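You operate a simulated robot arm through the tools that you are given. There is no shell and no other tool. Be economical: measure what you need, move in short steps, check, and stop when the job is done.

You are at the controls of a simulated robot arm. One attempt, no reset.

Task
Clear up after the snack: pale bun into the bun basket, plate slid aside, crumbs wiped up.
Fine: slide the plate up to the basket; the used cloth goes on the plate. What is to be rubbed or washed off counts as gone when no trace of it is left.
Where things are to end (x, y in the base frame): cream plate within 6 cm of [71, 1].

Only the result counts: the job must be done as asked and must still hold three seconds after the hand-in. Knocking over, shifting, dropping, spilling or breaking anything else fails it. Flat cloth is picked up by pressing the open fingertips on it (5 to 10 N) and closing them slowly along it; thin cloth reads only 2 to 8 mm in the jaws.

Robot
A 6-joint arm with a two-finger parallel gripper, fixed in place. Base frame: the origin is at the foot of the arm, x ahead of it, y to its left, z up; the work surface is at about z = 76. Lengths are in cm, angles in degrees, forces in N, time in s.
With the tool pointing down near the work surface it reaches from about 24 to 64 cm from the base axis. Its first joint turns from -66.0 to 66.0 degrees. Payload 2.7 kg.
The tool frame sits at the grasp point between the pads (the TCP): z along the fingers, y along the line on which they close. The tips reach 2.3 cm beyond it. The gripper opens to 9.4 cm. The fingers are 3.8 cm wide and 1 cm thick; the gripper's body (5.4 by 9.6 cm) begins 3.9 cm behind the TCP.
Orientation is told as [roll, pitch, yaw] about the base's x, y, z axes, in that order, counted from this pose: with the fingers straight down and closing along the base's y, the tool's x points along the base's -x, its y along +y and its z along -z.

Tools
- The arm moves only by the tool jog_arm. Its argument "commands" is a list of rows, each a list of 3 entries, a list of its own where there are three numbers: the shift along the tool's x, y, z in units of 250 mm (1.0 is 250 mm), then the turn, a rotation vector about the tool's x, y, z in units of 60 degrees (1.0 is 60 degrees), then the closure, from 0 (fully open) to 1 (shut). In form: [[[tx, ty, tz], [wx, wy, wz], hand], ...]. A call has 1 to 20 rows; each row is the pose to reach, as a shift and turn from the pose commanded when the call began, along the tool's axes at that moment. A call with a number of a shift or a turn outside -1 to 1 is refused whole. Each row takes 0.2 s and may step no farther than 5 cm and 8.6 degrees from the row before; otherwise, or with a gripper value out of range, the whole call is refused. A pose out of reach is approached as far as the arm can. The call stops where the force on the tool passes 40 N (or 10 N more than at its start, if that is more) or the arm is blocked; 0.2 s more then pass. Each finger travels about 4.5 cm/s and halts on what it meets, pressing with about 41 N; the grip force reading is that of the motor and also rises with nothing between the fingers. The clock runs only during rows and for 0.2 s after the last one: add rows that repeat a pose to give the fingers time. It gives the time, the measured TCP pose, the force on the tool (base axes), the opening and the grip force at its end, in the units of the frame above (readings bear some noise), with the torque about the TCP (base axes, N m) and any sound that the robot's microphone picked up.
- Cameras (640 x 400 px; columns grow to the right, rows downward): "scene" is fixed at [8.87, -45.66, 140.8]; the picture's right is [0.48, -0.88, 0.00], its down [-0.57, -0.31, -0.76] and it looks along [0.67, 0.36, -0.65] (base axes); focal length 315 px, centre (320, 200). "wrist" rides on the gripper at [8.6, 1.6, -7.4] in the tool frame; the picture's right is [-0.18, 0.98, 0.00], its down [-0.58, -0.11, -0.81] and it looks along [-0.79, -0.15, 0.59] (tool axes); focal length 243 px, centre (320, 200). There is no depth. A picture from a camera that has moved, and an enlarged one, comes with that camera's place and axes in the base frame and with its lens. The place of the scene camera against the robot may be out by one fixed shift of up to 1.8 cm in any direction.
- snapshot(camera): a new picture of that camera. It takes no simulated time.
- inspect(camera, box): a new picture of the part [left, top, right, bottom] of that camera's present view, enlarged. It takes no simulated time.
- job_done(): hands the job in; it is judged then, once.

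Work in short steps. Places have to be worked out from the pictures, the camera data and where the tool is seen: move nearer, look again, correct. Check each grasp and each placing, and mend what went wrong. You have 120 turns and 64 pictures in all, those below and enlarged ones among them. Open the gripper and draw the arm clear of the work before you hand the job in, unless the task says otherwise; then end with one line.

The tools are called after "Emit:" as a command line: name --argument value ..., lists and objects as JSON in quotes. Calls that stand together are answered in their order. jog_arm: Moves the arm, as the interface text tells. Its arguments: {"type":"object","properties":{"commands":{"type":"array","items":{"type":"array"}}},"required":["commands"]} The other tools are called the same way: snapshot (camera) takes a picture; inspect (camera, box) takes an enlarged picture of a part of a camera's view; job_done () hands the job in.

At the start:

```text
clock: 0.0
tcp_pos: [41.71, -13.31, 109.3]
orientation: [0.0, 0.0, 0.1]
wrist_force: [0.3, -0.3, 0.2]
moment: [-0.02, 0.01, 0.0]
finger_gap: 9.4
gripper_force: 0.1
```

scene: 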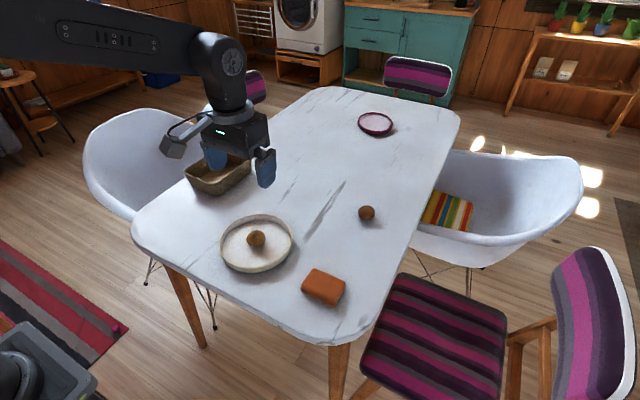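
wrist: 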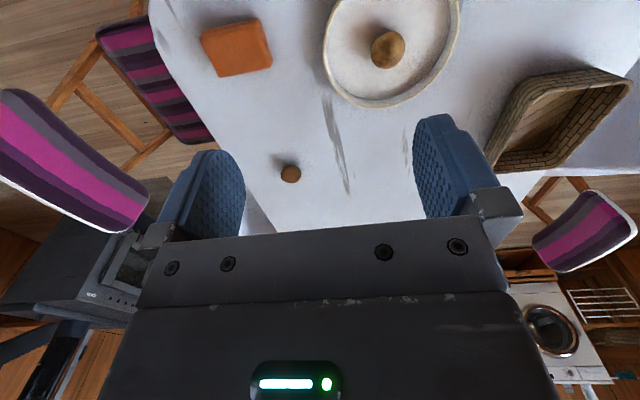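

I'll look closer at the table to identify the buns, cloth, and crumbs.

Emit:
inspect --camera "scene" --box '[130, 140, 450, 340]'

Emit:
inspect --camera "wrist" --box '[160, 0, 480, 200]'

```text
2.00 times, centred on (290, 240) of scene
camera zoom: at [8.87, -45.66, 140.8], right [0.48, -0.88, 0.0], down [-0.57, -0.31, -0.76], along [0.67, 0.36, -0.65], focal length 630 px, centre (380, 120)
```

zoom: 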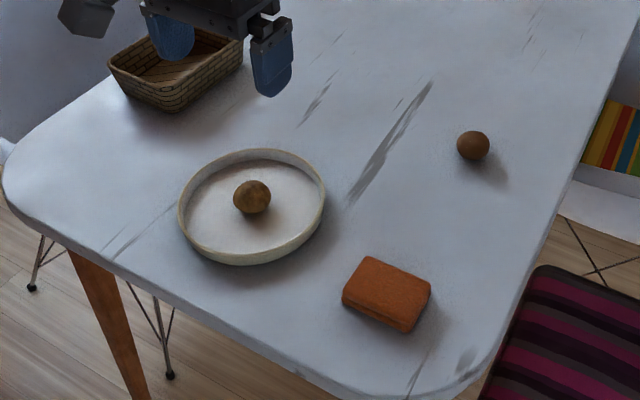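

```text
2.00 times, centred on (320, 100) of wrist
camera zoom: at [33.07, -11.47, 116.71], right [0.18, 0.98, 0.0], down [0.58, -0.11, 0.81], along [0.79, -0.15, -0.59], focal length 485 px, centre (320, 400)
```

zoom: 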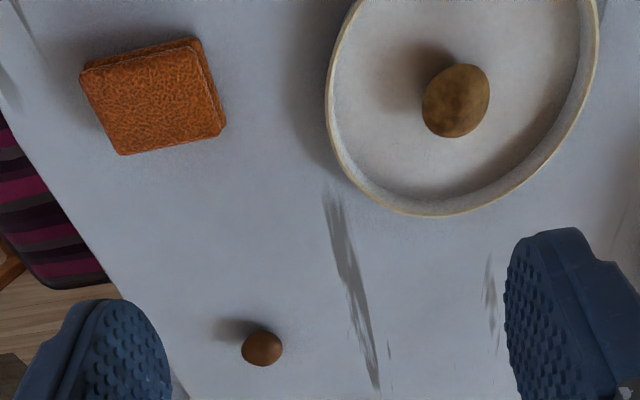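

Plate ~(51,-3), orange cloth/sponge ~(48,-26), basket ~(68,25), small dark ball ~(75,-26). No crumbs obvious yet; I'll zoom further.

Emit:
inspect --camera "scene" --box '[210, 200, 370, 300]'

Emit:
inspect --camera "scene" --box '[280, 80, 480, 205]'

Emit:
inspect --camera "scene" --box '[290, 175, 450, 275]'

```text
4.00 times, centred on (290, 250) of scene
camera zoom: at [8.87, -45.66, 140.8], right [0.48, -0.88, 0.0], down [-0.57, -0.31, -0.76], along [0.67, 0.36, -0.65], focal length 1259 px, centre (440, 0)
```

zoom: 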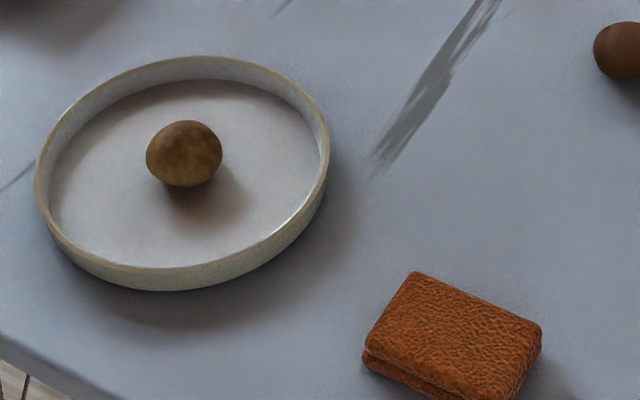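

```text
3.20 times, centred on (380, 142) of scene
camera zoom: at [8.87, -45.66, 140.8], right [0.48, -0.88, 0.0], down [-0.57, -0.31, -0.76], along [0.67, 0.36, -0.65], focal length 1007 px, centre (128, 384)
```

zoom: 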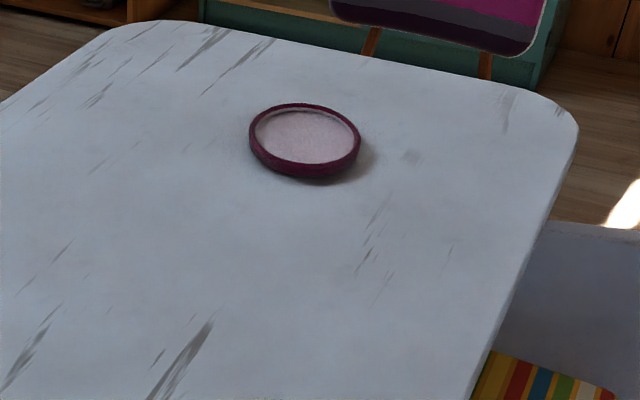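

```text
4.00 times, centred on (370, 225) of scene
camera zoom: at [8.87, -45.66, 140.8], right [0.48, -0.88, 0.0], down [-0.57, -0.31, -0.76], along [0.67, 0.36, -0.65], focal length 1259 px, centre (120, 100)
```

zoom: 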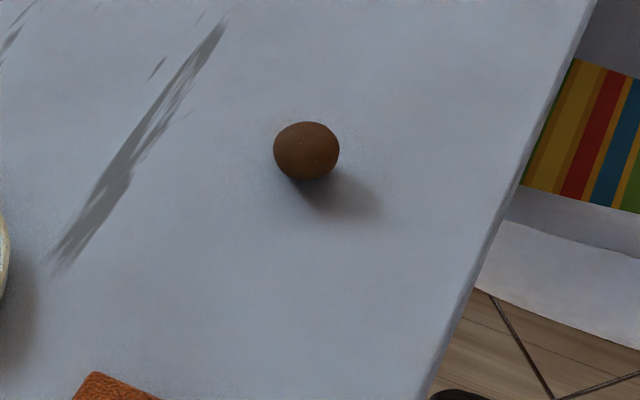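

The orange item may be a folded leather-like cloth or a wallet; crumbs may be hidden under something. I pull the hand back and sideways to see what it was hiding.

Emit:
jog_arm --commands '[[[0.15, 0.1, 0], [0, 0, 0], 0], [[0.3, 0.25, 0], [0, 0, 0], 0], [[0.4, 0.4, 0], [0, 0, 0], 0], [[0.4, 0.55, 0], [0, 0, 0], 0], [[0.4, 0.7, 0], [0, 0, 0], 0]]'

Emit:
snapshot --camera "wrist"

Emit:
snapshot --camera "scene"

```text
refused: row 2 steps farther than a row can; nothing moved
```

```text
56 pictures are left
camera wrist: at [33.07, -11.47, 116.71], right [0.18, 0.98, 0.0], down [0.58, -0.11, 0.81], along [0.79, -0.15, -0.59], focal length 243 px, centre (320, 200)
```

wrist: 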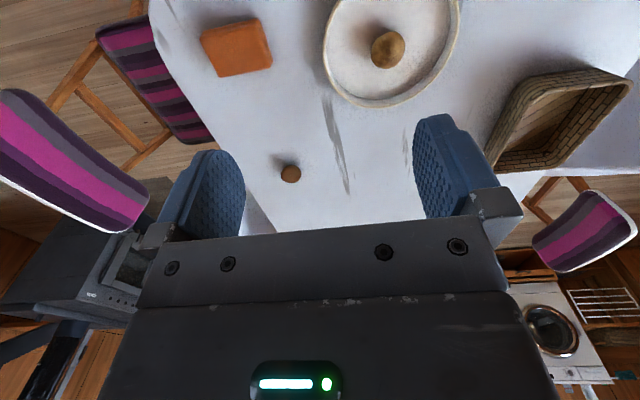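

```text
55 pictures are left
```

scene: 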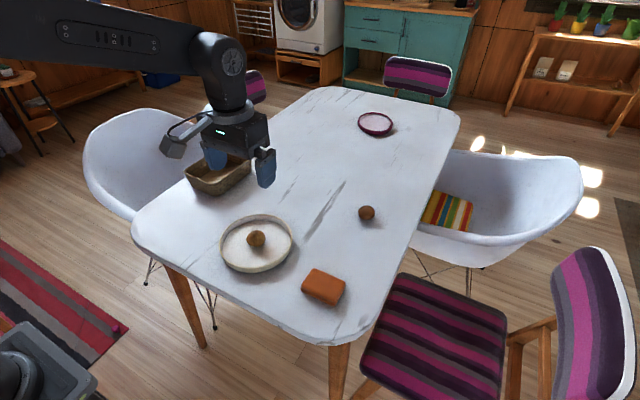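

Step too large; redo with smaller steps before taking more pictures.

Emit:
jog_arm --commands '[[[0.1, 0.1, 0], [0, 0, 0], 0], [[0.2, 0.2, 0], [0, 0, 0], 0], [[0.3, 0.3, 0], [0, 0, 0], 0], [[0.4, 0.4, 0], [0, 0, 0], 0], [[0.4, 0.55, 0], [0, 0, 0], 0], [[0.4, 0.7, 0], [0, 0, 0], 0]]'

```text
clock: 1.4
tcp_pos: [31.83, 4.23, 109.33]
orientation: [0.0, 0.0, 0.0]
wrist_force: [-1.2, -0.2, -0.1]
moment: [0.04, -0.02, 0.01]
finger_gap: 9.42
gripper_force: 0.2
```

Emit:
snapshot --camera "wrist"

Emit:
snapshot --camera "scene"

```text
54 pictures are left
camera wrist: at [23.17, 6.0, 116.67], right [0.19, 0.98, 0.0], down [0.58, -0.11, 0.81], along [0.79, -0.15, -0.59], focal length 243 px, centre (320, 200)
```

wrist: 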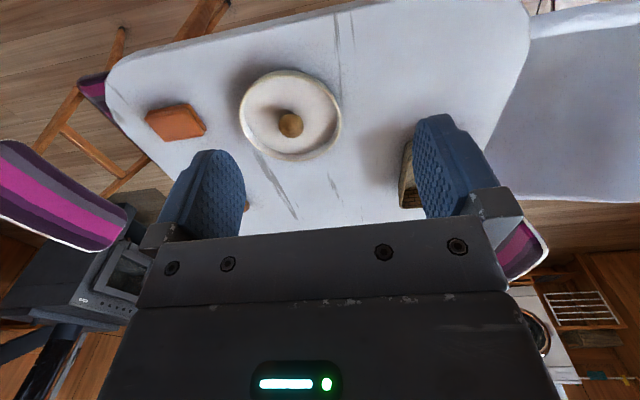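

```text
53 pictures are left
```

scene: 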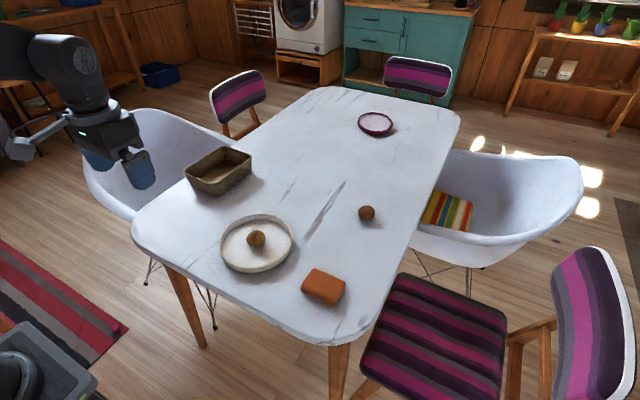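

The hand no longer hides anything. I check basket contents, plate bun and the area around the plate for crumbs.

Emit:
inspect --camera "scene" --box '[120, 130, 280, 230]'

Emit:
inspect --camera "scene" --box '[280, 260, 376, 320]'

Emit:
inspect --camera "wrist" --box '[110, 0, 430, 200]'

```text
4.00 times, centred on (200, 180) of scene
camera zoom: at [8.86, -45.66, 140.8], right [0.48, -0.88, 0.0], down [-0.57, -0.31, -0.76], along [0.67, 0.36, -0.65], focal length 1259 px, centre (800, 280)
```

zoom: 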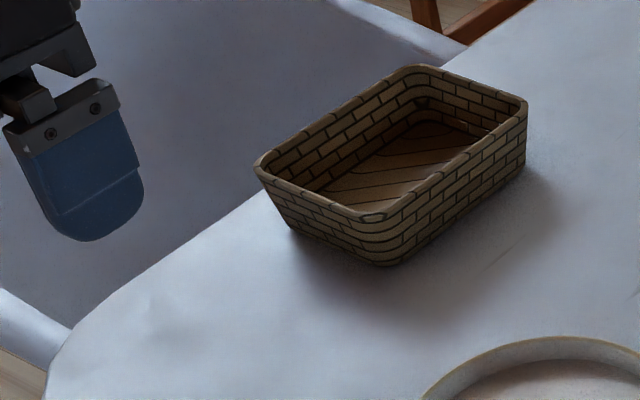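

```text
6.67 times, centred on (328, 290) of scene
camera zoom: at [8.86, -45.66, 140.8], right [0.48, -0.88, 0.0], down [-0.57, -0.31, -0.76], along [0.67, 0.36, -0.65], focal length 2098 px, centre (267, -400)
```

zoom: 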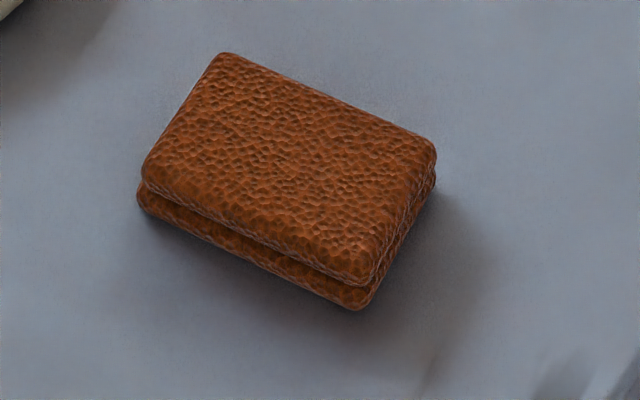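

```text
2.00 times, centred on (270, 100) of wrist
camera zoom: at [23.17, 6.0, 116.67], right [0.19, 0.98, 0.0], down [0.58, -0.11, 0.81], along [0.79, -0.15, -0.59], focal length 485 px, centre (420, 400)
```

zoom: 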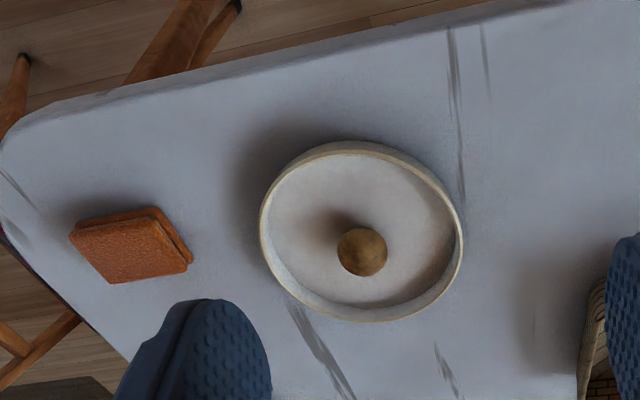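

The orange item is a folded cloth; the basket is empty; crumbs are likely under the plate. From two wrist views: bun (49.7,-4.6), plate centre ≈(49,-4.2) r≈9.2, basket x 61–77, y 20–30, rim z≈81.5. I go above the bun.

Emit:
jog_arm --commands '[[[-0.119, -0.059, 0.1155], [0, 0, 0], 0], [[-0.238, -0.118, 0.231], [0, 0, 0], 0], [[-0.357, -0.177, 0.3465], [0, 0, 0], 0], [[-0.476, -0.236, 0.462], [0, 0, 0], 0], [[-0.595, -0.295, 0.5775], [0, 0, 0], 0], [[-0.715, -0.353, 0.693], [0, 0, 0], 0]]'

Emit:
snapshot --camera "wrist"

```text
clock: 2.8
tcp_pos: [49.57, -4.58, 91.71]
orientation: [0.0, -0.1, 0.0]
wrist_force: [0.7, -0.3, -0.2]
moment: [-0.01, 0.01, 0.0]
finger_gap: 9.4
gripper_force: 0.0
```

```text
49 pictures are left
camera wrist: at [40.9, -2.76, 99.24], right [0.18, 0.98, 0.0], down [0.58, -0.11, 0.81], along [0.79, -0.15, -0.59], focal length 243 px, centre (320, 200)
```

wrist: 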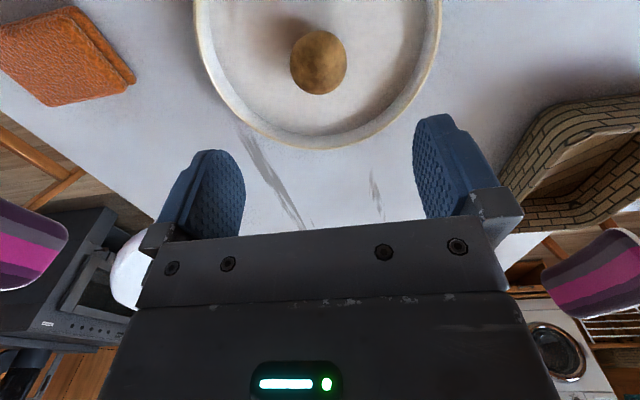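

Bun confirmed at (49.7,-4.6), width ≈4.5 cm. I descend around it.

Emit:
jog_arm --commands '[[[0, 0, 0.15], [0, 0, 0], 0], [[0, 0, 0.3], [0, 0, 0], 0], [[0, 0, 0.4], [0, 0, 0], 0], [[0, 0, 0.45], [0, 0, 0], 0], [[0, 0, 0.47], [0, 0, 0], 0], [[0, 0, 0.47], [0, 0, 0], 0]]'

```text
clock: 4.2
tcp_pos: [49.56, -4.58, 80.21]
orientation: [-0.1, -0.1, 0.0]
wrist_force: [0.1, 0.3, -0.3]
moment: [-0.01, 0.01, 0.0]
finger_gap: 9.4
gripper_force: 0.2
```

No contact; TCP at z 80.2, near the bun's centre height. I close on it.

Emit:
jog_arm --commands '[[[0, 0, 0.02], [0, 0, 0], 0.3], [[0, 0, 0.02], [0, 0, 0], 0.45], [[0, 0, 0.02], [0, 0, 0], 0.55], [[0, 0, 0.02], [0, 0, 0], 0.6], [[0, 0, 0.02], [0, 0, 0], 0.6], [[0, 0, 0.02], [0, 0, 0], 0.6]]'

```text
clock: 5.6
tcp_pos: [49.59, -4.56, 79.64]
orientation: [-0.1, -0.1, 0.0]
wrist_force: [-1.2, 0.2, 1.0]
moment: [0.01, -0.02, 0.0]
finger_gap: 4.46
gripper_force: 40.5
```

Gripped (4.46 cm). Lift.

Emit:
jog_arm --commands '[[[0, 0, -0.1], [0, 0, 0], 0.6], [[0, 0, -0.25], [0, 0, 0], 0.6], [[0, 0, -0.4], [0, 0, 0], 0.6], [[0, 0, -0.5], [0, 0, 0], 0.6]]'

Emit:
snapshot --camera "scene"

```text
clock: 6.6
tcp_pos: [49.73, -4.52, 92.31]
orientation: [0.0, -0.1, 0.0]
wrist_force: [0.4, 0.4, -0.4]
moment: [0.01, -0.03, -0.03]
finger_gap: 4.49
gripper_force: 41.2
```

```text
48 pictures are left
```

scene: 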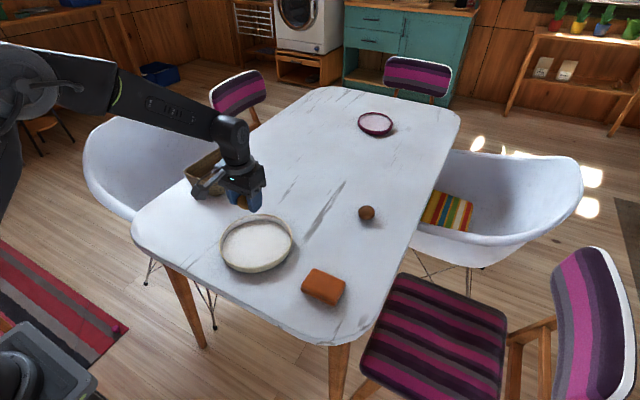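

Bun is held. I carry it toward the basket, tilting the fingers outward for extra reach.

Emit:
jog_arm --commands '[[[-0.06, 0.16, 0], [0, -0.1, 0], 0.6], [[-0.13, 0.32, 0], [0, -0.2, 0], 0.6], [[-0.2, 0.48, 0], [0, -0.3, 0], 0.6], [[-0.26, 0.64, 0], [0, -0.4, 0], 0.6], [[-0.32, 0.8, 0], [0, -0.4, 0], 0.6]]'

```text
clock: 7.8
tcp_pos: [57.63, 15.56, 92.17]
orientation: [0.0, -24.1, 0.0]
wrist_force: [0.0, 0.4, 0.6]
moment: [-0.05, 0.01, 0.02]
finger_gap: 4.46
gripper_force: 41.3
```

Tilt sign is right (fingers pointing outward). Continue to above the basket's near part, (65.5, 24.9).

Emit:
jog_arm --commands '[[[-0.1, 0.13, 0.045], [0, 0, 0], 0.6], [[-0.2, 0.25, 0.09], [0, 0, 0], 0.6], [[-0.289, 0.372, 0.129], [0, 0, 0], 0.6], [[-0.289, 0.372, 0.129], [0, 0, 0], 0.6]]'

Emit:
snapshot --camera "wrist"

Emit:
inspect --camera "scene" --box '[130, 110, 290, 210]'

```text
clock: 8.8
tcp_pos: [65.22, 24.84, 92.19]
orientation: [-0.1, -23.8, 0.0]
wrist_force: [0.4, -0.5, -0.6]
moment: [0.0, 0.01, -0.04]
finger_gap: 4.46
gripper_force: 41.1
```

```text
47 pictures are left
camera wrist: at [54.39, 26.61, 95.39], right [0.17, 0.98, 0.07], down [0.2, -0.11, 0.97], along [0.96, -0.15, -0.22], focal length 243 px, centre (320, 200)
```

wrist: 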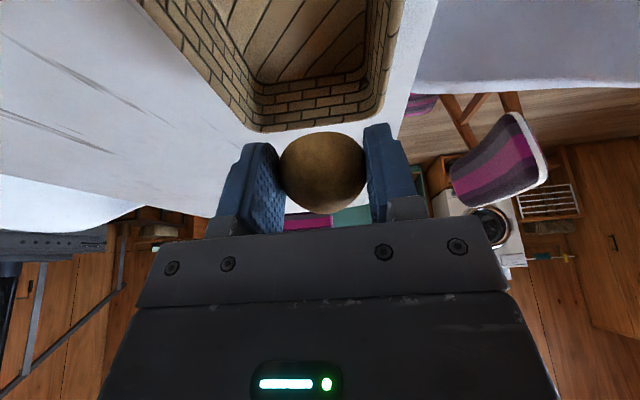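

```text
4.00 times, centred on (210, 160) of scene
camera zoom: at [8.87, -45.65, 140.8], right [0.48, -0.88, 0.0], down [-0.57, -0.31, -0.76], along [0.67, 0.36, -0.65], focal length 1259 px, centre (760, 360)
```

zoom: 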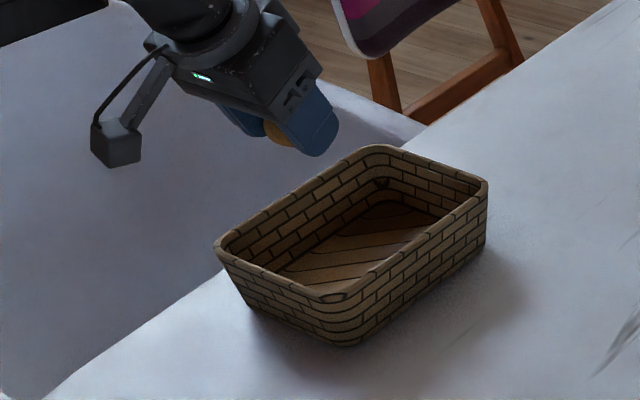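

Wrist view puts the basket rim at y≈16.5–30.5, far edge x≈77. I lower the bun inside at (66.5, 23.8).

Emit:
jog_arm --commands '[[[0.035, -0.04, 0.11], [0, 0, 0], 0.6], [[0.07, -0.04, 0.22], [0, 0, 0], 0.6], [[0.105, -0.04, 0.33], [0, 0, 0], 0.6], [[0.125, -0.04, 0.395], [0, 0, 0], 0.6], [[0.14, -0.04, 0.442], [0, 0, 0], 0.6], [[0.14, -0.04, 0.442], [0, 0, 0], 0.6]]'

Emit:
inspect --camera "scene" --box '[130, 110, 290, 210]'

```text
clock: 10.2
tcp_pos: [66.24, 23.53, 80.89]
orientation: [0.0, -24.0, 0.0]
wrist_force: [0.3, 0.8, 0.5]
moment: [-0.01, 0.0, 0.0]
finger_gap: 4.43
gripper_force: 41.1
out of reach, approached as far as the arm can: row 5, 6
```

```text
4.00 times, centred on (210, 160) of scene
camera zoom: at [8.87, -45.66, 140.8], right [0.48, -0.88, 0.0], down [-0.57, -0.31, -0.76], along [0.67, 0.36, -0.65], focal length 1259 px, centre (760, 360)
```

zoom: 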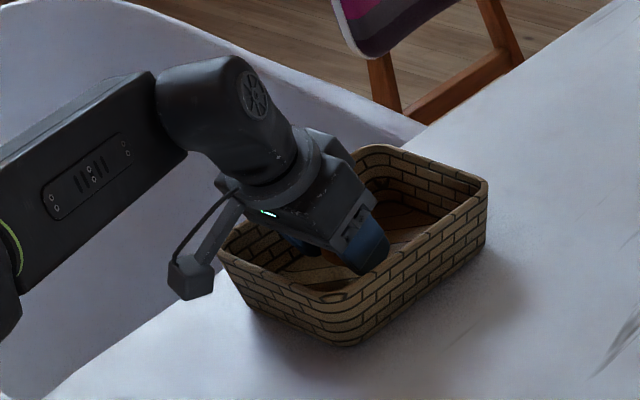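

Fingers and bun are inside the basket without contact. I open slightly to release.

Emit:
jog_arm --commands '[[[0.14, -0.02, 0.435], [0, 0, 0], 0.45], [[0.14, -0.02, 0.435], [0, 0, 0], 0.4], [[0.14, -0.02, 0.435], [0, 0, 0], 0.4]]'

```text
refused: row 1 steps farther than a row can; nothing moved
```

Shifts restart each call; use zero shifts.

Emit:
jog_arm --commands '[[[0, 0, 0], [0, 0, 0], 0.45], [[0, 0, 0], [0, 0, 0], 0.4], [[0, 0, 0], [0, 0, 0], 0.4]]'

```text
clock: 11.0
tcp_pos: [66.26, 23.51, 80.79]
orientation: [0.1, -23.9, 0.0]
wrist_force: [0.0, 0.2, -0.4]
moment: [0.01, -0.02, -0.01]
finger_gap: 5.64
gripper_force: 0.1
```

Released. Rise straight up.

Emit:
jog_arm --commands '[[[-0.04, 0, -0.09], [0, 0, 0], 0.4], [[-0.09, 0, -0.2], [0, 0, 0], 0.4], [[-0.15, 0, -0.33], [0, 0, 0], 0.4], [[-0.195, 0, -0.439], [0, 0, 0], 0.4]]'

Emit:
inspect --camera "scene" --box '[130, 110, 290, 210]'

```text
clock: 12.0
tcp_pos: [66.57, 23.84, 92.71]
orientation: [0.1, -23.8, 0.0]
wrist_force: [0.4, 0.6, -0.4]
moment: [-0.03, -0.01, -0.01]
finger_gap: 5.65
gripper_force: 0.1
out of reach, approached as far as the arm can: row 2, 3, 4
```

```text
4.00 times, centred on (210, 160) of scene
camera zoom: at [8.87, -45.66, 140.8], right [0.48, -0.88, 0.0], down [-0.57, -0.31, -0.76], along [0.67, 0.36, -0.65], focal length 1259 px, centre (760, 360)
```

zoom: 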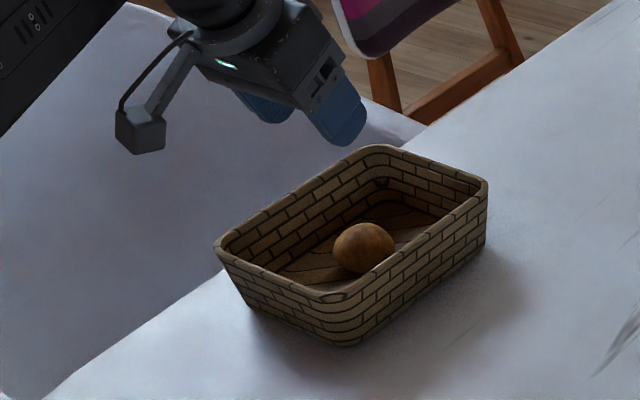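

Bun sits in the basket. Now back toward the near side of the plate, un-tilting on the way.

Emit:
jog_arm --commands '[[[0.1, -0.13, -0.045], [0, 0.07, 0], 0.4], [[0.2, -0.26, -0.09], [0, 0.14, 0], 0.4], [[0.3, -0.4, -0.135], [0, 0.21, 0], 0.4], [[0.41, -0.53, -0.18], [0, 0.28, 0], 0.3], [[0.51, -0.66, -0.23], [0, 0.34, 0], 0.2], [[0.62, -0.8, -0.277], [0, 0.4, 0], 0]]'

Emit:
inspect --camera "scene" --box '[210, 200, 370, 300]'

```text
clock: 13.4
tcp_pos: [49.5, 3.43, 92.78]
orientation: [0.1, 0.1, 0.0]
wrist_force: [0.0, -0.2, 0.2]
moment: [0.04, -0.02, 0.02]
finger_gap: 9.39
gripper_force: 0.0
out of reach, approached as far as the arm can: row 1, 2
```

```text
4.00 times, centred on (290, 250) of scene
camera zoom: at [8.87, -45.66, 140.8], right [0.48, -0.88, 0.0], down [-0.57, -0.31, -0.76], along [0.67, 0.36, -0.65], focal length 1259 px, centre (440, 0)
```

zoom: 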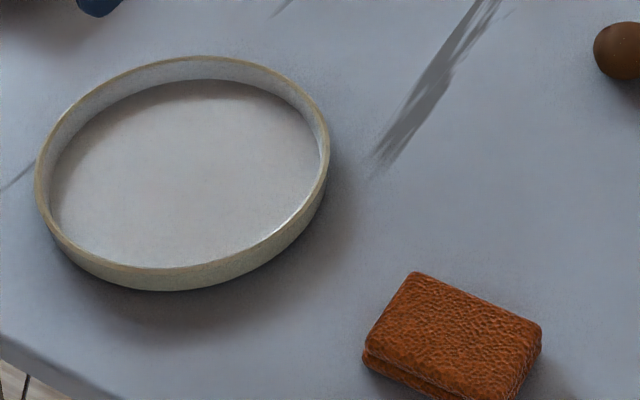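

Plate is empty and unmoved. I go behind it, yawing 18° to align with the push direction.

Emit:
jog_arm --commands '[[[0.12, -0.115, 0], [0, 0, -0.1], 0], [[0.24, -0.23, 0], [0, 0, -0.2], 0], [[0.36, -0.34, 0], [0, 0, -0.3], 0], [[0.476, -0.452, 0], [0, 0, -0.3], 0]]'

Emit:
snapshot --camera "wrist"

```text
clock: 14.4
tcp_pos: [37.56, -7.67, 93.01]
orientation: [0.0, -0.1, 18.1]
wrist_force: [0.6, 1.0, -1.0]
moment: [0.03, 0.02, -0.01]
finger_gap: 9.41
gripper_force: 0.0
```

```text
42 pictures are left
camera wrist: at [28.84, -8.77, 100.43], right [-0.13, 0.99, 0.0], down [0.59, 0.08, 0.81], along [0.8, 0.1, -0.59], focal length 243 px, centre (320, 200)
```

wrist: 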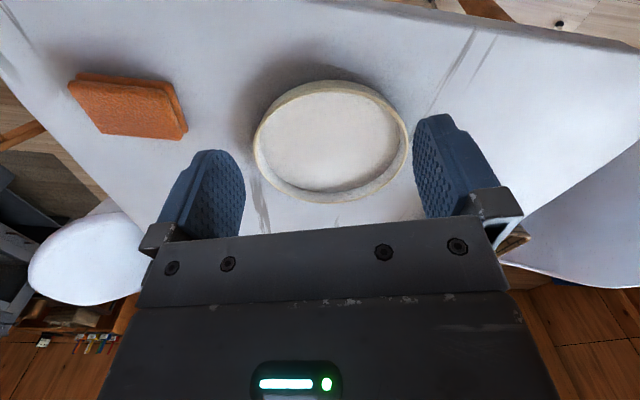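

Plate centre ≈(49,-4.8). I shift slightly and lower behind it to just above the table.

Emit:
jog_arm --commands '[[[0.02, -0.03, 0.15], [0, 0, 0], 0], [[0.02, -0.03, 0.3], [0, 0, 0], 0], [[0.02, -0.03, 0.42], [0, 0, 0], 0], [[0.02, -0.03, 0.5], [0, 0, 0], 0], [[0.02, -0.03, 0.54], [0, 0, 0], 0], [[0.02, -0.03, 0.56], [0, 0, 0], 0]]'

Emit:
inspect --camera "scene" --box '[170, 190, 330, 290]'

```text
clock: 15.8
tcp_pos: [37.45, -8.45, 78.91]
orientation: [0.0, -0.2, 18.0]
wrist_force: [-0.2, -0.2, 0.1]
moment: [0.01, -0.01, -0.01]
finger_gap: 9.4
gripper_force: 0.1
```

```text
4.00 times, centred on (250, 240) of scene
camera zoom: at [8.87, -45.66, 140.8], right [0.48, -0.88, 0.0], down [-0.57, -0.31, -0.76], along [0.67, 0.36, -0.65], focal length 1259 px, centre (600, 40)
```

zoom: 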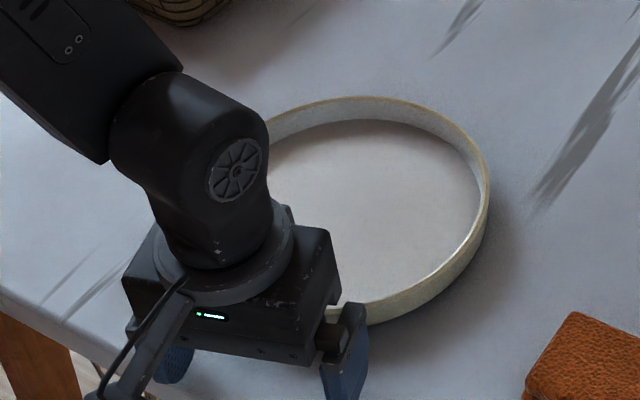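

In place with no contact. I push gently along the tool's -x in short steps.

Emit:
jog_arm --commands '[[[-0.03, 0, 0], [0, 0, 0], 0], [[-0.06, 0, 0], [0, 0, 0], 0], [[-0.09, 0, 0], [0, 0, 0], 0], [[-0.115, 0, 0], [0, 0, 0], 0], [[-0.14, 0, 0], [0, 0, 0], 0], [[-0.165, 0, 0], [0, 0, 0], 0], [[-0.19, 0, 0], [0, 0, 0], 0], [[-0.215, 0, 0], [0, 0, 0], 0], [[-0.24, 0, 0], [0, 0, 0], 0], [[-0.265, 0, 0], [0, 0, 0], 0], [[-0.29, 0, 0], [0, 0, 0], 0], [[-0.315, 0, 0], [0, 0, 0], 0], [[-0.34, 0, 0], [0, 0, 0], 0], [[-0.365, 0, 0], [0, 0, 0], 0], [[-0.39, 0, 0], [0, 0, 0], 0], [[-0.42, 0, 0], [0, 0, 0], 0], [[-0.45, 0, 0], [0, 0, 0], 0]]'

Emit:
snapshot --camera "scene"

```text
clock: 19.4
tcp_pos: [48.31, -5.1, 78.9]
orientation: [0.0, -0.1, 17.9]
wrist_force: [-0.5, -0.3, 0.8]
moment: [-0.04, 0.01, -0.08]
finger_gap: 9.39
gripper_force: 0.1
```

```text
40 pictures are left
```

scene: 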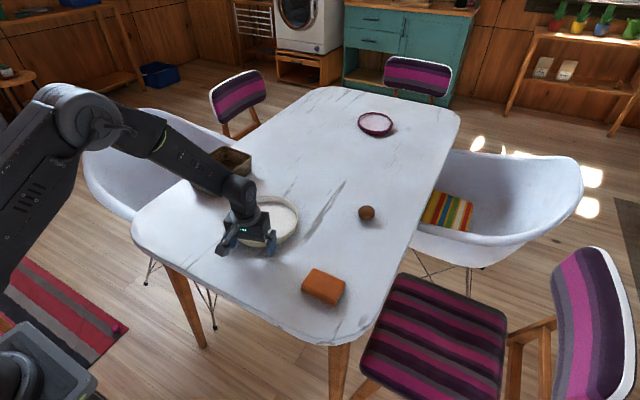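

Plate is sliding along. Continue the remaining ~11 cm.

Emit:
jog_arm --commands '[[[-0.025, 0, 0], [0, 0, 0], 0], [[-0.05, 0, 0], [0, 0, 0], 0], [[-0.075, 0, 0], [0, 0, 0], 0], [[-0.1, 0, 0], [0, 0, 0], 0], [[-0.125, 0, 0], [0, 0, 0], 0], [[-0.15, 0, 0], [0, 0, 0], 0], [[-0.175, 0, 0], [0, 0, 0], 0], [[-0.2, 0, 0], [0, 0, 0], 0], [[-0.225, 0, 0], [0, 0, 0], 0], [[-0.25, 0, 0], [0, 0, 0], 0], [[-0.275, 0, 0], [0, 0, 0], 0], [[-0.3, 0, 0], [0, 0, 0], 0], [[-0.325, 0, 0], [0, 0, 0], 0], [[-0.35, 0, 0], [0, 0, 0], 0], [[-0.375, 0, 0], [0, 0, 0], 0], [[-0.4, 0, 0], [0, 0, 0], 0], [[-0.425, 0, 0], [0, 0, 0], 0], [[-0.45, 0, 0], [0, 0, 0], 0]]'

```text
clock: 23.2
tcp_pos: [59.03, -1.59, 78.93]
orientation: [0.1, 0.0, 18.0]
wrist_force: [-1.2, -0.9, 0.7]
moment: [-0.01, -0.01, -0.01]
finger_gap: 9.41
gripper_force: 0.0
```

Now back off and lift, drawing the hand away toward the cloth side so I can see the cleared spot.

Emit:
jog_arm --commands '[[[0.1, 0, 0], [0, 0, 0], 0], [[0.2, 0, -0.1], [0, 0, 0], 0], [[0.3, 0, -0.25], [0, 0, 0], 0], [[0.4, 0, -0.4], [0, 0, 0], 0], [[0.5, 0, -0.55], [0, 0, 0], 0], [[0.6, 0, -0.7], [0, 0, 0], 0], [[0.75, 0, -0.8], [0, 0, 0], 0], [[0.9, 0, -0.85], [0, 0, 0], 0]]'

Emit:
snapshot --camera "wrist"

Emit:
snapshot --camera "scene"

```text
clock: 25.0
tcp_pos: [37.45, -8.48, 100.14]
orientation: [-0.1, 0.0, 18.0]
wrist_force: [-0.7, 0.6, -0.2]
moment: [-0.02, 0.0, -0.02]
finger_gap: 9.4
gripper_force: 0.0
```

```text
39 pictures are left
camera wrist: at [28.63, -9.5, 107.51], right [-0.13, 0.99, 0.0], down [0.59, 0.08, 0.81], along [0.8, 0.1, -0.59], focal length 243 px, centre (320, 200)
```

wrist: 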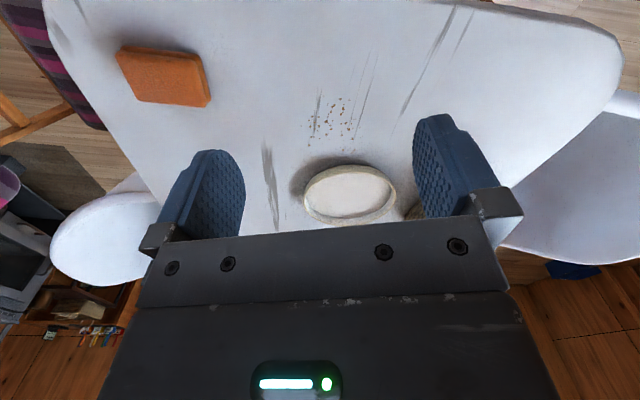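

```text
38 pictures are left
```

scene: 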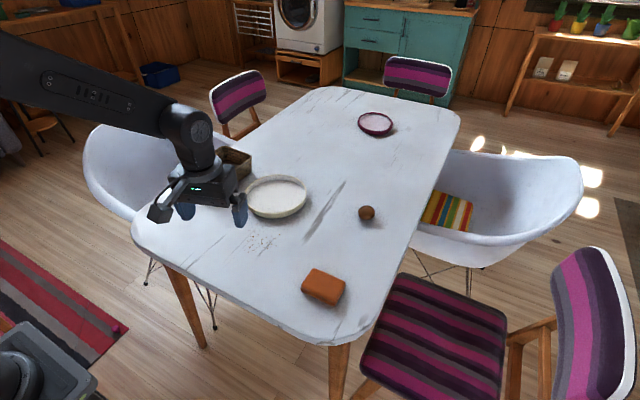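

Crumbs appear where the plate was. I zoom on the crumbs, the plate and the cloth to measure them.

Emit:
inspect --camera "wrist" --box '[240, 70, 448, 200]'

Emit:
inspect --camera "scene" --box '[220, 165, 380, 265]'

Emit:
inspect --camera "wrist" --box '[80, 30, 240, 130]'

```text
3.08 times, centred on (344, 135) of wrist
camera zoom: at [28.63, -9.5, 107.51], right [-0.13, 0.99, 0.0], down [0.59, 0.08, 0.81], along [0.8, 0.1, -0.59], focal length 746 px, centre (246, 400)
```

zoom: 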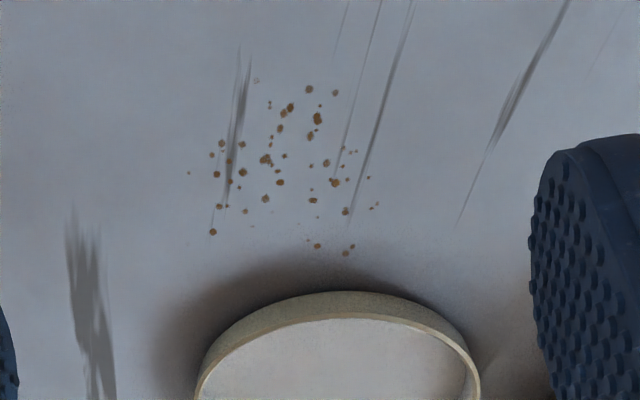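

```text
4.00 times, centred on (300, 215) of scene
camera zoom: at [8.87, -45.66, 140.8], right [0.48, -0.88, 0.0], down [-0.57, -0.31, -0.76], along [0.67, 0.36, -0.65], focal length 1259 px, centre (400, 140)
```

zoom: 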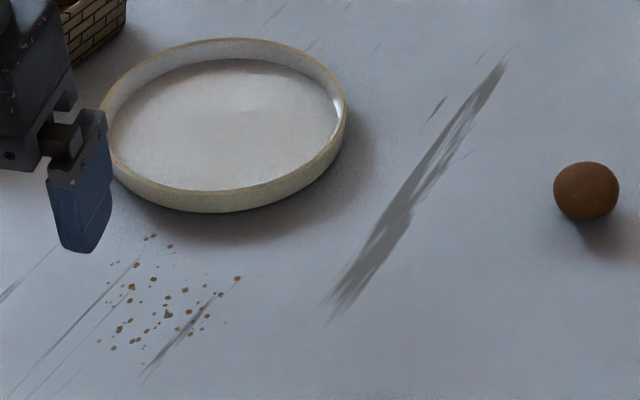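

```text
4.00 times, centred on (160, 80) of wrist
camera zoom: at [28.63, -9.5, 107.51], right [-0.13, 0.99, 0.0], down [0.59, 0.08, 0.81], along [0.8, 0.1, -0.59], focal length 970 px, centre (960, 680)
```

zoom: 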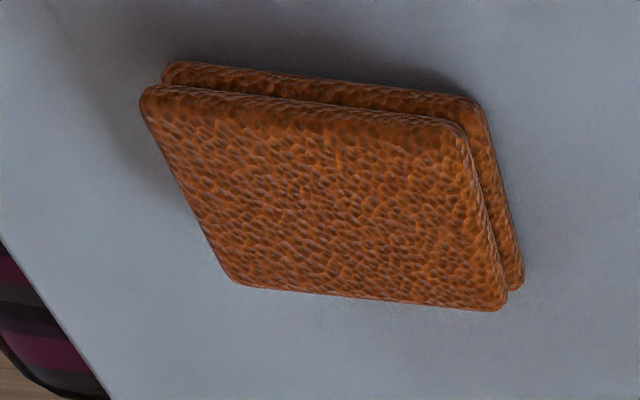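

Crumbs span x≈46.5–57, y≈-10…0.7; plate centre ≈(68.1,1.4), within 3 cm of target. The folded cloth is ≈8.5 (y)×5.8 (x) cm, centred ≈(46.2,-26.3). I go above it, turning to close along x.

Emit:
jog_arm --commands '[[[-0.017, -0.112, 0.045], [0, 0, 0.13], 0], [[-0.034, -0.224, 0.09], [0, 0, 0.26], 0], [[-0.05, -0.336, 0.135], [0, 0, 0.39], 0], [[-0.067, -0.448, 0.18], [0, 0, 0.52], 0], [[-0.084, -0.56, 0.225], [0, 0, 0.65], 0], [[-0.1, -0.672, 0.27], [0, 0, 0.78], 0], [[-0.117, -0.786, 0.32], [0, 0, 0.9], 0]]'

Emit:
jog_arm --commands '[[[0, 0, 0], [0, 0, 0.13], 0], [[0, 0, 0], [0, 0, 0.26], 0], [[0, 0, 0], [0, 0, 0.39], 0], [[0, 0, 0], [0, 0, 0.52], 0], [[0, 0, 0], [0, 0, 0.65], 0], [[0, 0, 0], [0, 0, 0.78], 0], [[0, 0, 0], [0, 0, 0.9], 0]]'

Emit:
snapshot --camera "wrist"

```text
clock: 26.6
tcp_pos: [46.33, -26.37, 92.12]
orientation: [0.0, -0.1, -36.2]
wrist_force: [0.1, 0.2, 0.0]
moment: [-0.03, -0.02, 0.01]
finger_gap: 9.39
gripper_force: 0.1
```

```text
clock: 28.2
tcp_pos: [46.39, -26.14, 92.13]
orientation: [0.0, 0.0, -90.2]
wrist_force: [0.9, -1.0, -0.5]
moment: [-0.01, -0.01, -0.01]
finger_gap: 9.4
gripper_force: 0.3
```

```text
34 pictures are left
camera wrist: at [48.04, -17.47, 99.52], right [0.98, -0.19, 0.0], down [-0.11, -0.58, 0.81], along [-0.15, -0.79, -0.59], focal length 243 px, centre (320, 200)
```

wrist: 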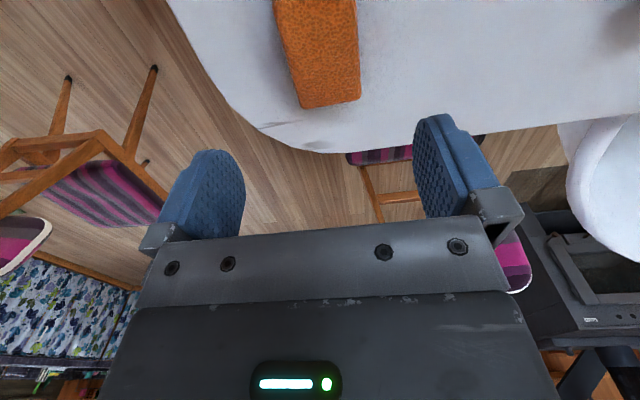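

Cloth spans x 43.7–49.4, y −22…−30.5; the hand is centred. I lower around it, leaving the tips ~0.8 cm above the table.

Emit:
jog_arm --commands '[[[0, 0, 0.15], [0, 0, 0], 0], [[0, 0, 0.3], [0, 0, 0], 0], [[0, 0, 0.4], [0, 0, 0], 0], [[0, 0, 0.47], [0, 0, 0], 0], [[0, 0, 0.5], [0, 0, 0], 0], [[0, 0, 0.52], [0, 0, 0], 0]]'

Emit:
inspect --camera "scene" --box '[260, 240, 388, 320]'

```text
clock: 29.6
tcp_pos: [46.24, -26.31, 79.05]
orientation: [-0.1, 0.0, -90.0]
wrist_force: [0.0, 0.5, 0.4]
moment: [-0.02, 0.05, 0.0]
finger_gap: 9.38
gripper_force: 0.0
```

```text
5.00 times, centred on (324, 280) of scene
camera zoom: at [8.87, -45.66, 140.8], right [0.48, -0.88, 0.0], down [-0.57, -0.31, -0.76], along [0.67, 0.36, -0.65], focal length 1574 px, centre (300, -200)
```

zoom: 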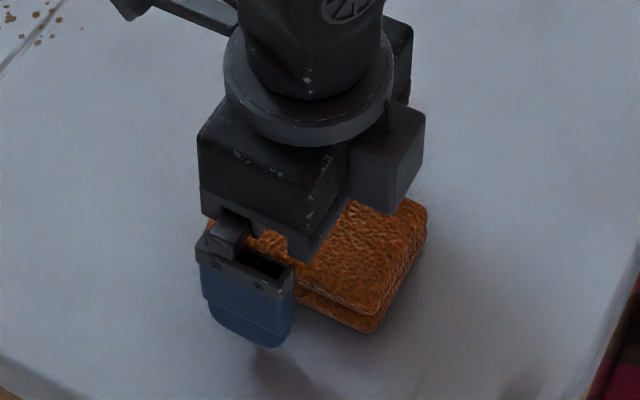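

Fingers straddle the cloth. Close slowly on it.

Emit:
jog_arm --commands '[[[0, 0, 0], [0, 0, 0], 0.2], [[0, 0, 0], [0, 0, 0], 0.3], [[0, 0, 0], [0, 0, 0], 0.4], [[0, 0, 0], [0, 0, 0], 0.48], [[0, 0, 0], [0, 0, 0], 0.55], [[0, 0, 0], [0, 0, 0], 0.6], [[0, 0, 0], [0, 0, 0], 0.6], [[0, 0, 0], [0, 0, 0], 0.6]]'

Emit:
inspect --camera "scene" --box '[260, 240, 388, 320]'

```text
clock: 31.4
tcp_pos: [46.33, -26.49, 78.98]
orientation: [0.1, 0.0, -90.1]
wrist_force: [-0.7, 0.8, -0.5]
moment: [0.02, 0.0, 0.01]
finger_gap: 6.15
gripper_force: 41.0
```

```text
5.00 times, centred on (324, 280) of scene
camera zoom: at [8.87, -45.66, 140.8], right [0.48, -0.88, 0.0], down [-0.57, -0.31, -0.76], along [0.67, 0.36, -0.65], focal length 1574 px, centre (300, -200)
```

zoom: 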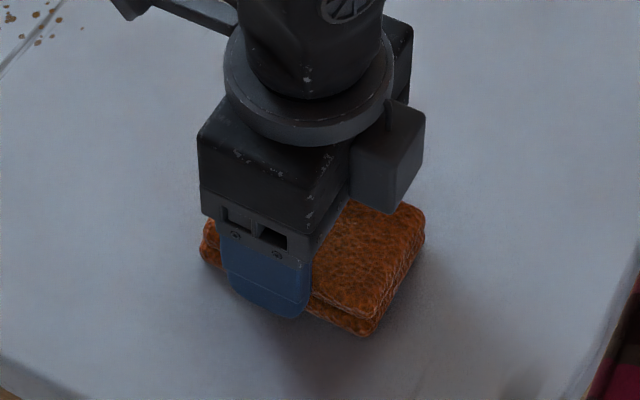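

Firm grip on the folded cloth (6.15 cm). Lift and carry it over the far edge of the crumbs.

Emit:
jog_arm --commands '[[[0, 0, -0.12], [0, 0, 0], 0.6], [[0, 0, -0.24], [0, 0, 0], 0.6], [[0.15, 0.06, -0.24], [0, 0, 0], 0.6], [[0.3, 0.12, -0.24], [0, 0, 0], 0.6], [[0.45, 0.18, -0.24], [0, 0, 0], 0.6], [[0.6, 0.24, -0.24], [0, 0, 0], 0.6], [[0.7, 0.28, -0.24], [0, 0, 0], 0.6], [[0.8, 0.32, -0.24], [0, 0, 0], 0.6], [[0.8, 0.32, -0.24], [0, 0, 0], 0.6]]'

Emit:
snapshot --camera "scene"

```text
clock: 33.4
tcp_pos: [54.36, -6.28, 84.98]
orientation: [0.0, 0.1, -90.1]
wrist_force: [0.9, 0.6, -1.0]
moment: [-0.02, -0.03, 0.02]
finger_gap: 6.11
gripper_force: 41.1
```

```text
31 pictures are left
```

scene: 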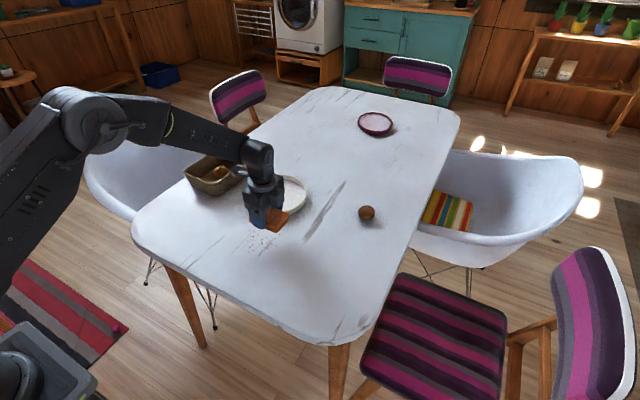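

Cloth is held level. Lower onto the table until light contact.

Emit:
jog_arm --commands '[[[0, 0, 0.12], [0, 0, 0], 0.6], [[0, 0, 0.2], [0, 0, 0], 0.6], [[0, 0, 0.23], [0, 0, 0], 0.6], [[0, 0, 0.24], [0, 0, 0], 0.6], [[0, 0, 0.245], [0, 0, 0], 0.6]]'

```text
clock: 34.6
tcp_pos: [54.43, -6.37, 78.96]
orientation: [0.0, 0.0, -90.0]
wrist_force: [-6.2, -1.3, 12.0]
moment: [0.06, 0.31, 0.02]
finger_gap: 6.15
gripper_force: 40.9
```

Contact with ~12 N. Wipe toward the base.

Emit:
jog_arm --commands '[[[0, -0.04, 0], [0, 0, 0], 0.6], [[0, -0.08, 0], [0, 0, 0], 0.6], [[0, -0.12, 0], [0, 0, 0], 0.6], [[0, -0.16, 0], [0, 0, 0], 0.6], [[0, -0.2, 0], [0, 0, 0], 0.6], [[0, -0.24, 0], [0, 0, 0], 0.6], [[0, -0.28, 0], [0, 0, 0], 0.6], [[0, -0.32, 0], [0, 0, 0], 0.6], [[0, -0.36, 0], [0, 0, 0], 0.6], [[0, -0.4, 0], [0, 0, 0], 0.6]]'

Emit:
inspect --camera "scene" --box '[200, 170, 360, 270]'

```text
clock: 36.8
tcp_pos: [44.32, -6.28, 79.03]
orientation: [0.3, 0.1, -89.9]
wrist_force: [9.6, 0.3, 18.3]
moment: [0.03, 0.2, -0.01]
finger_gap: 6.12
gripper_force: 41.0
```

```text
4.00 times, centred on (280, 220) of scene
camera zoom: at [8.86, -45.65, 140.8], right [0.48, -0.88, 0.0], down [-0.57, -0.31, -0.76], along [0.67, 0.36, -0.65], focal length 1259 px, centre (480, 120)
```

zoom: 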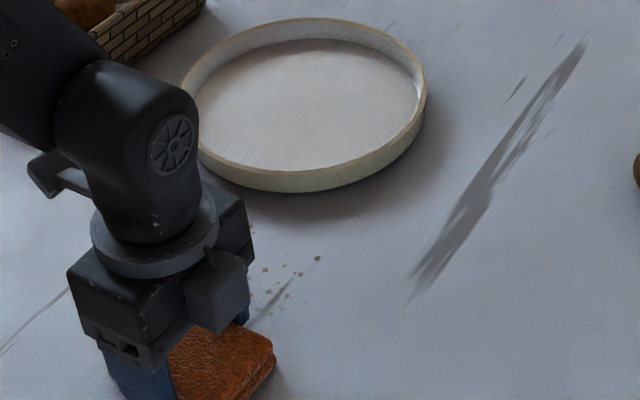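

Crumbs on the path are fading but several faint ones remain; more passes needed. I rub back and forth, then shift to the +y strip.

Emit:
jog_arm --commands '[[[0, 0.08, 0], [0, 0, 0], 0.6], [[0, 0.16, 0], [0, 0, 0], 0.6], [[0, 0.24, 0], [0, 0, 0], 0.6], [[0, 0.32, 0], [0, 0, 0], 0.6], [[0, 0.41, 0], [0, 0, 0], 0.6], [[0, 0.32, 0], [0, 0, 0], 0.6], [[0, 0.24, 0], [0, 0, 0], 0.6], [[0, 0.16, 0], [0, 0, 0], 0.6], [[0, 0.08, 0], [0, 0, 0], 0.6], [[0, 0.03, 0], [0, 0, 0], 0.6], [[0.1, 0.03, 0], [0, 0, 0], 0.6], [[0.18, 0.06, 0], [0, 0, 0], 0.6], [[0.18, 0.14, 0], [0, 0, 0], 0.6], [[0.18, 0.22, 0], [0, 0, 0], 0.6], [[0.18, 0.3, 0], [0, 0, 0], 0.6], [[0.18, 0.41, 0], [0, 0, 0], 0.6], [[0.18, 0.32, 0], [0, 0, 0], 0.6], [[0.18, 0.22, 0], [0, 0, 0], 0.6], [[0.18, 0.12, 0], [0, 0, 0], 0.6], [[0.18, 0.03, 0], [0, 0, 0], 0.6]]'

Emit:
inspect --camera "scene" --box '[200, 170, 360, 270]'

```text
clock: 37.1
tcp_pos: [44.74, -6.23, 79.01]
orientation: [-0.6, 0.0, -90.2]
wrist_force: [1.4, 0.2, 3.7]
moment: [-0.09, -0.17, 0.01]
finger_gap: 6.11
gripper_force: 41.2
stopped in row 1: the force on the tool passed its limit at 43 N (the readings are from after the stop); the commanded pose is now the measured one
```

```text
4.00 times, centred on (280, 220) of scene
camera zoom: at [8.86, -45.66, 140.8], right [0.48, -0.88, 0.0], down [-0.57, -0.31, -0.76], along [0.67, 0.36, -0.65], focal length 1259 px, centre (480, 120)
```

zoom: 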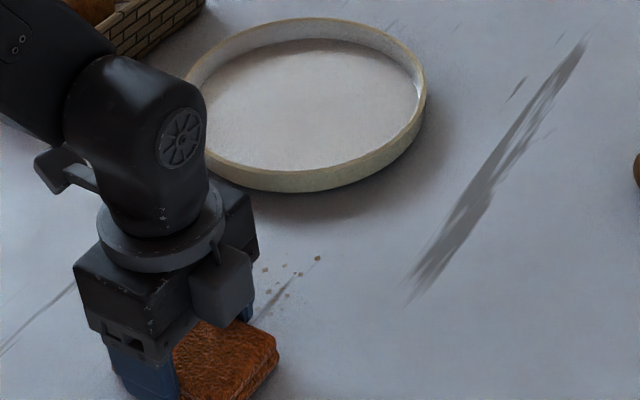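

The reversal caused a force spike; continue slower, with slightly lighter contact.

Emit:
jog_arm --commands '[[[0, 0.015, 0], [0, 0, 0], 0.6], [[0, 0.04, 0.003], [0, 0, 0], 0.6], [[0, 0.08, 0.003], [0, 0, 0], 0.6], [[0, 0.12, 0.003], [0, 0, 0], 0.6], [[0, 0.16, 0.003], [0, 0, 0], 0.6], [[0, 0.2, 0.003], [0, 0, 0], 0.6], [[0, 0.24, 0.003], [0, 0, 0], 0.6], [[0, 0.28, 0.003], [0, 0, 0], 0.6], [[0, 0.32, 0.003], [0, 0, 0], 0.6], [[0, 0.35, 0.003], [0, 0, 0], 0.6], [[0, 0.38, 0.003], [0, 0, 0], 0.6]]'

```text
clock: 39.5
tcp_pos: [53.97, -6.33, 79.07]
orientation: [-0.6, 0.0, -90.2]
wrist_force: [-15.6, 1.1, 33.0]
moment: [-0.02, 0.13, 0.02]
finger_gap: 6.1
gripper_force: 41.1
```

Pressure rose to 33 N; I ease up and wipe back.

Emit:
jog_arm --commands '[[[0, 0, -0.003], [0, 0, 0], 0.6], [[0, -0.015, -0.003], [0, 0, 0], 0.6], [[0, -0.04, -0.003], [0, 0, 0], 0.6], [[0, -0.08, -0.003], [0, 0, 0], 0.6], [[0, -0.12, -0.003], [0, 0, 0], 0.6], [[0, -0.16, -0.003], [0, 0, 0], 0.6], [[0, -0.2, -0.003], [0, 0, 0], 0.6], [[0, -0.24, -0.003], [0, 0, 0], 0.6], [[0, -0.28, -0.003], [0, 0, 0], 0.6], [[0, -0.32, -0.003], [0, 0, 0], 0.6], [[0, -0.36, -0.003], [0, 0, 0], 0.6]]'

Emit:
inspect --camera "scene" --box '[200, 170, 360, 270]'

```text
clock: 41.9
tcp_pos: [45.43, -6.25, 78.96]
orientation: [-0.4, 0.0, -90.3]
wrist_force: [10.1, 1.2, 19.0]
moment: [0.04, -0.37, 0.04]
finger_gap: 6.15
gripper_force: 40.9
```

```text
4.00 times, centred on (280, 220) of scene
camera zoom: at [8.86, -45.65, 140.81], right [0.48, -0.88, 0.0], down [-0.57, -0.31, -0.76], along [0.67, 0.36, -0.65], focal length 1259 px, centre (480, 120)
```

zoom: 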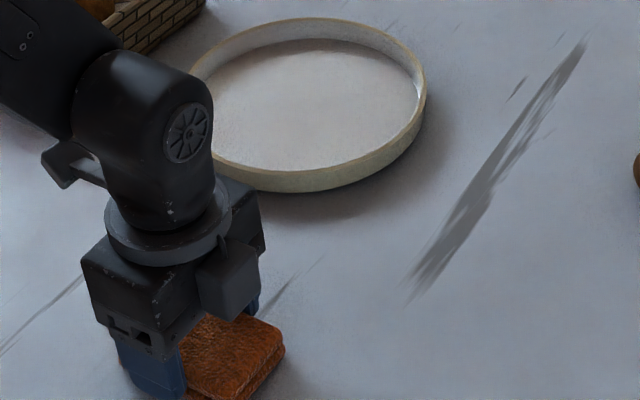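

That strip is clean now. Shift to the +y strip and rub outward, slowly.

Emit:
jog_arm --commands '[[[0, 0, -0.001], [0, 0, 0], 0.6], [[0.03, 0, -0.001], [0, 0, 0], 0.6], [[0.07, -0.01, -0.001], [0, 0, 0], 0.6], [[0.11, -0.02, -0.001], [0, 0, 0], 0.6], [[0.15, -0.03, -0.001], [0, 0, 0], 0.6], [[0.17, -0.03, -0.001], [0, 0, 0], 0.6], [[0.17, -0.01, -0.001], [0, 0, 0], 0.6], [[0.17, 0.03, -0.001], [0, 0, 0], 0.6], [[0.17, 0.07, -0.001], [0, 0, 0], 0.6], [[0.17, 0.11, -0.001], [0, 0, 0], 0.6], [[0.17, 0.15, -0.001], [0, 0, 0], 0.6], [[0.17, 0.19, -0.001], [0, 0, 0], 0.6], [[0.17, 0.23, -0.001], [0, 0, 0], 0.6], [[0.17, 0.27, -0.001], [0, 0, 0], 0.6], [[0.17, 0.31, -0.001], [0, 0, 0], 0.6], [[0.17, 0.34, -0.001], [0, 0, 0], 0.6], [[0.17, 0.365, -0.001], [0, 0, 0], 0.6]]'

```text
clock: 45.5
tcp_pos: [54.38, -1.98, 79.02]
orientation: [-0.7, 0.0, -90.2]
wrist_force: [-9.6, 0.5, 20.8]
moment: [0.04, -0.21, 0.0]
finger_gap: 6.11
gripper_force: 40.9
```

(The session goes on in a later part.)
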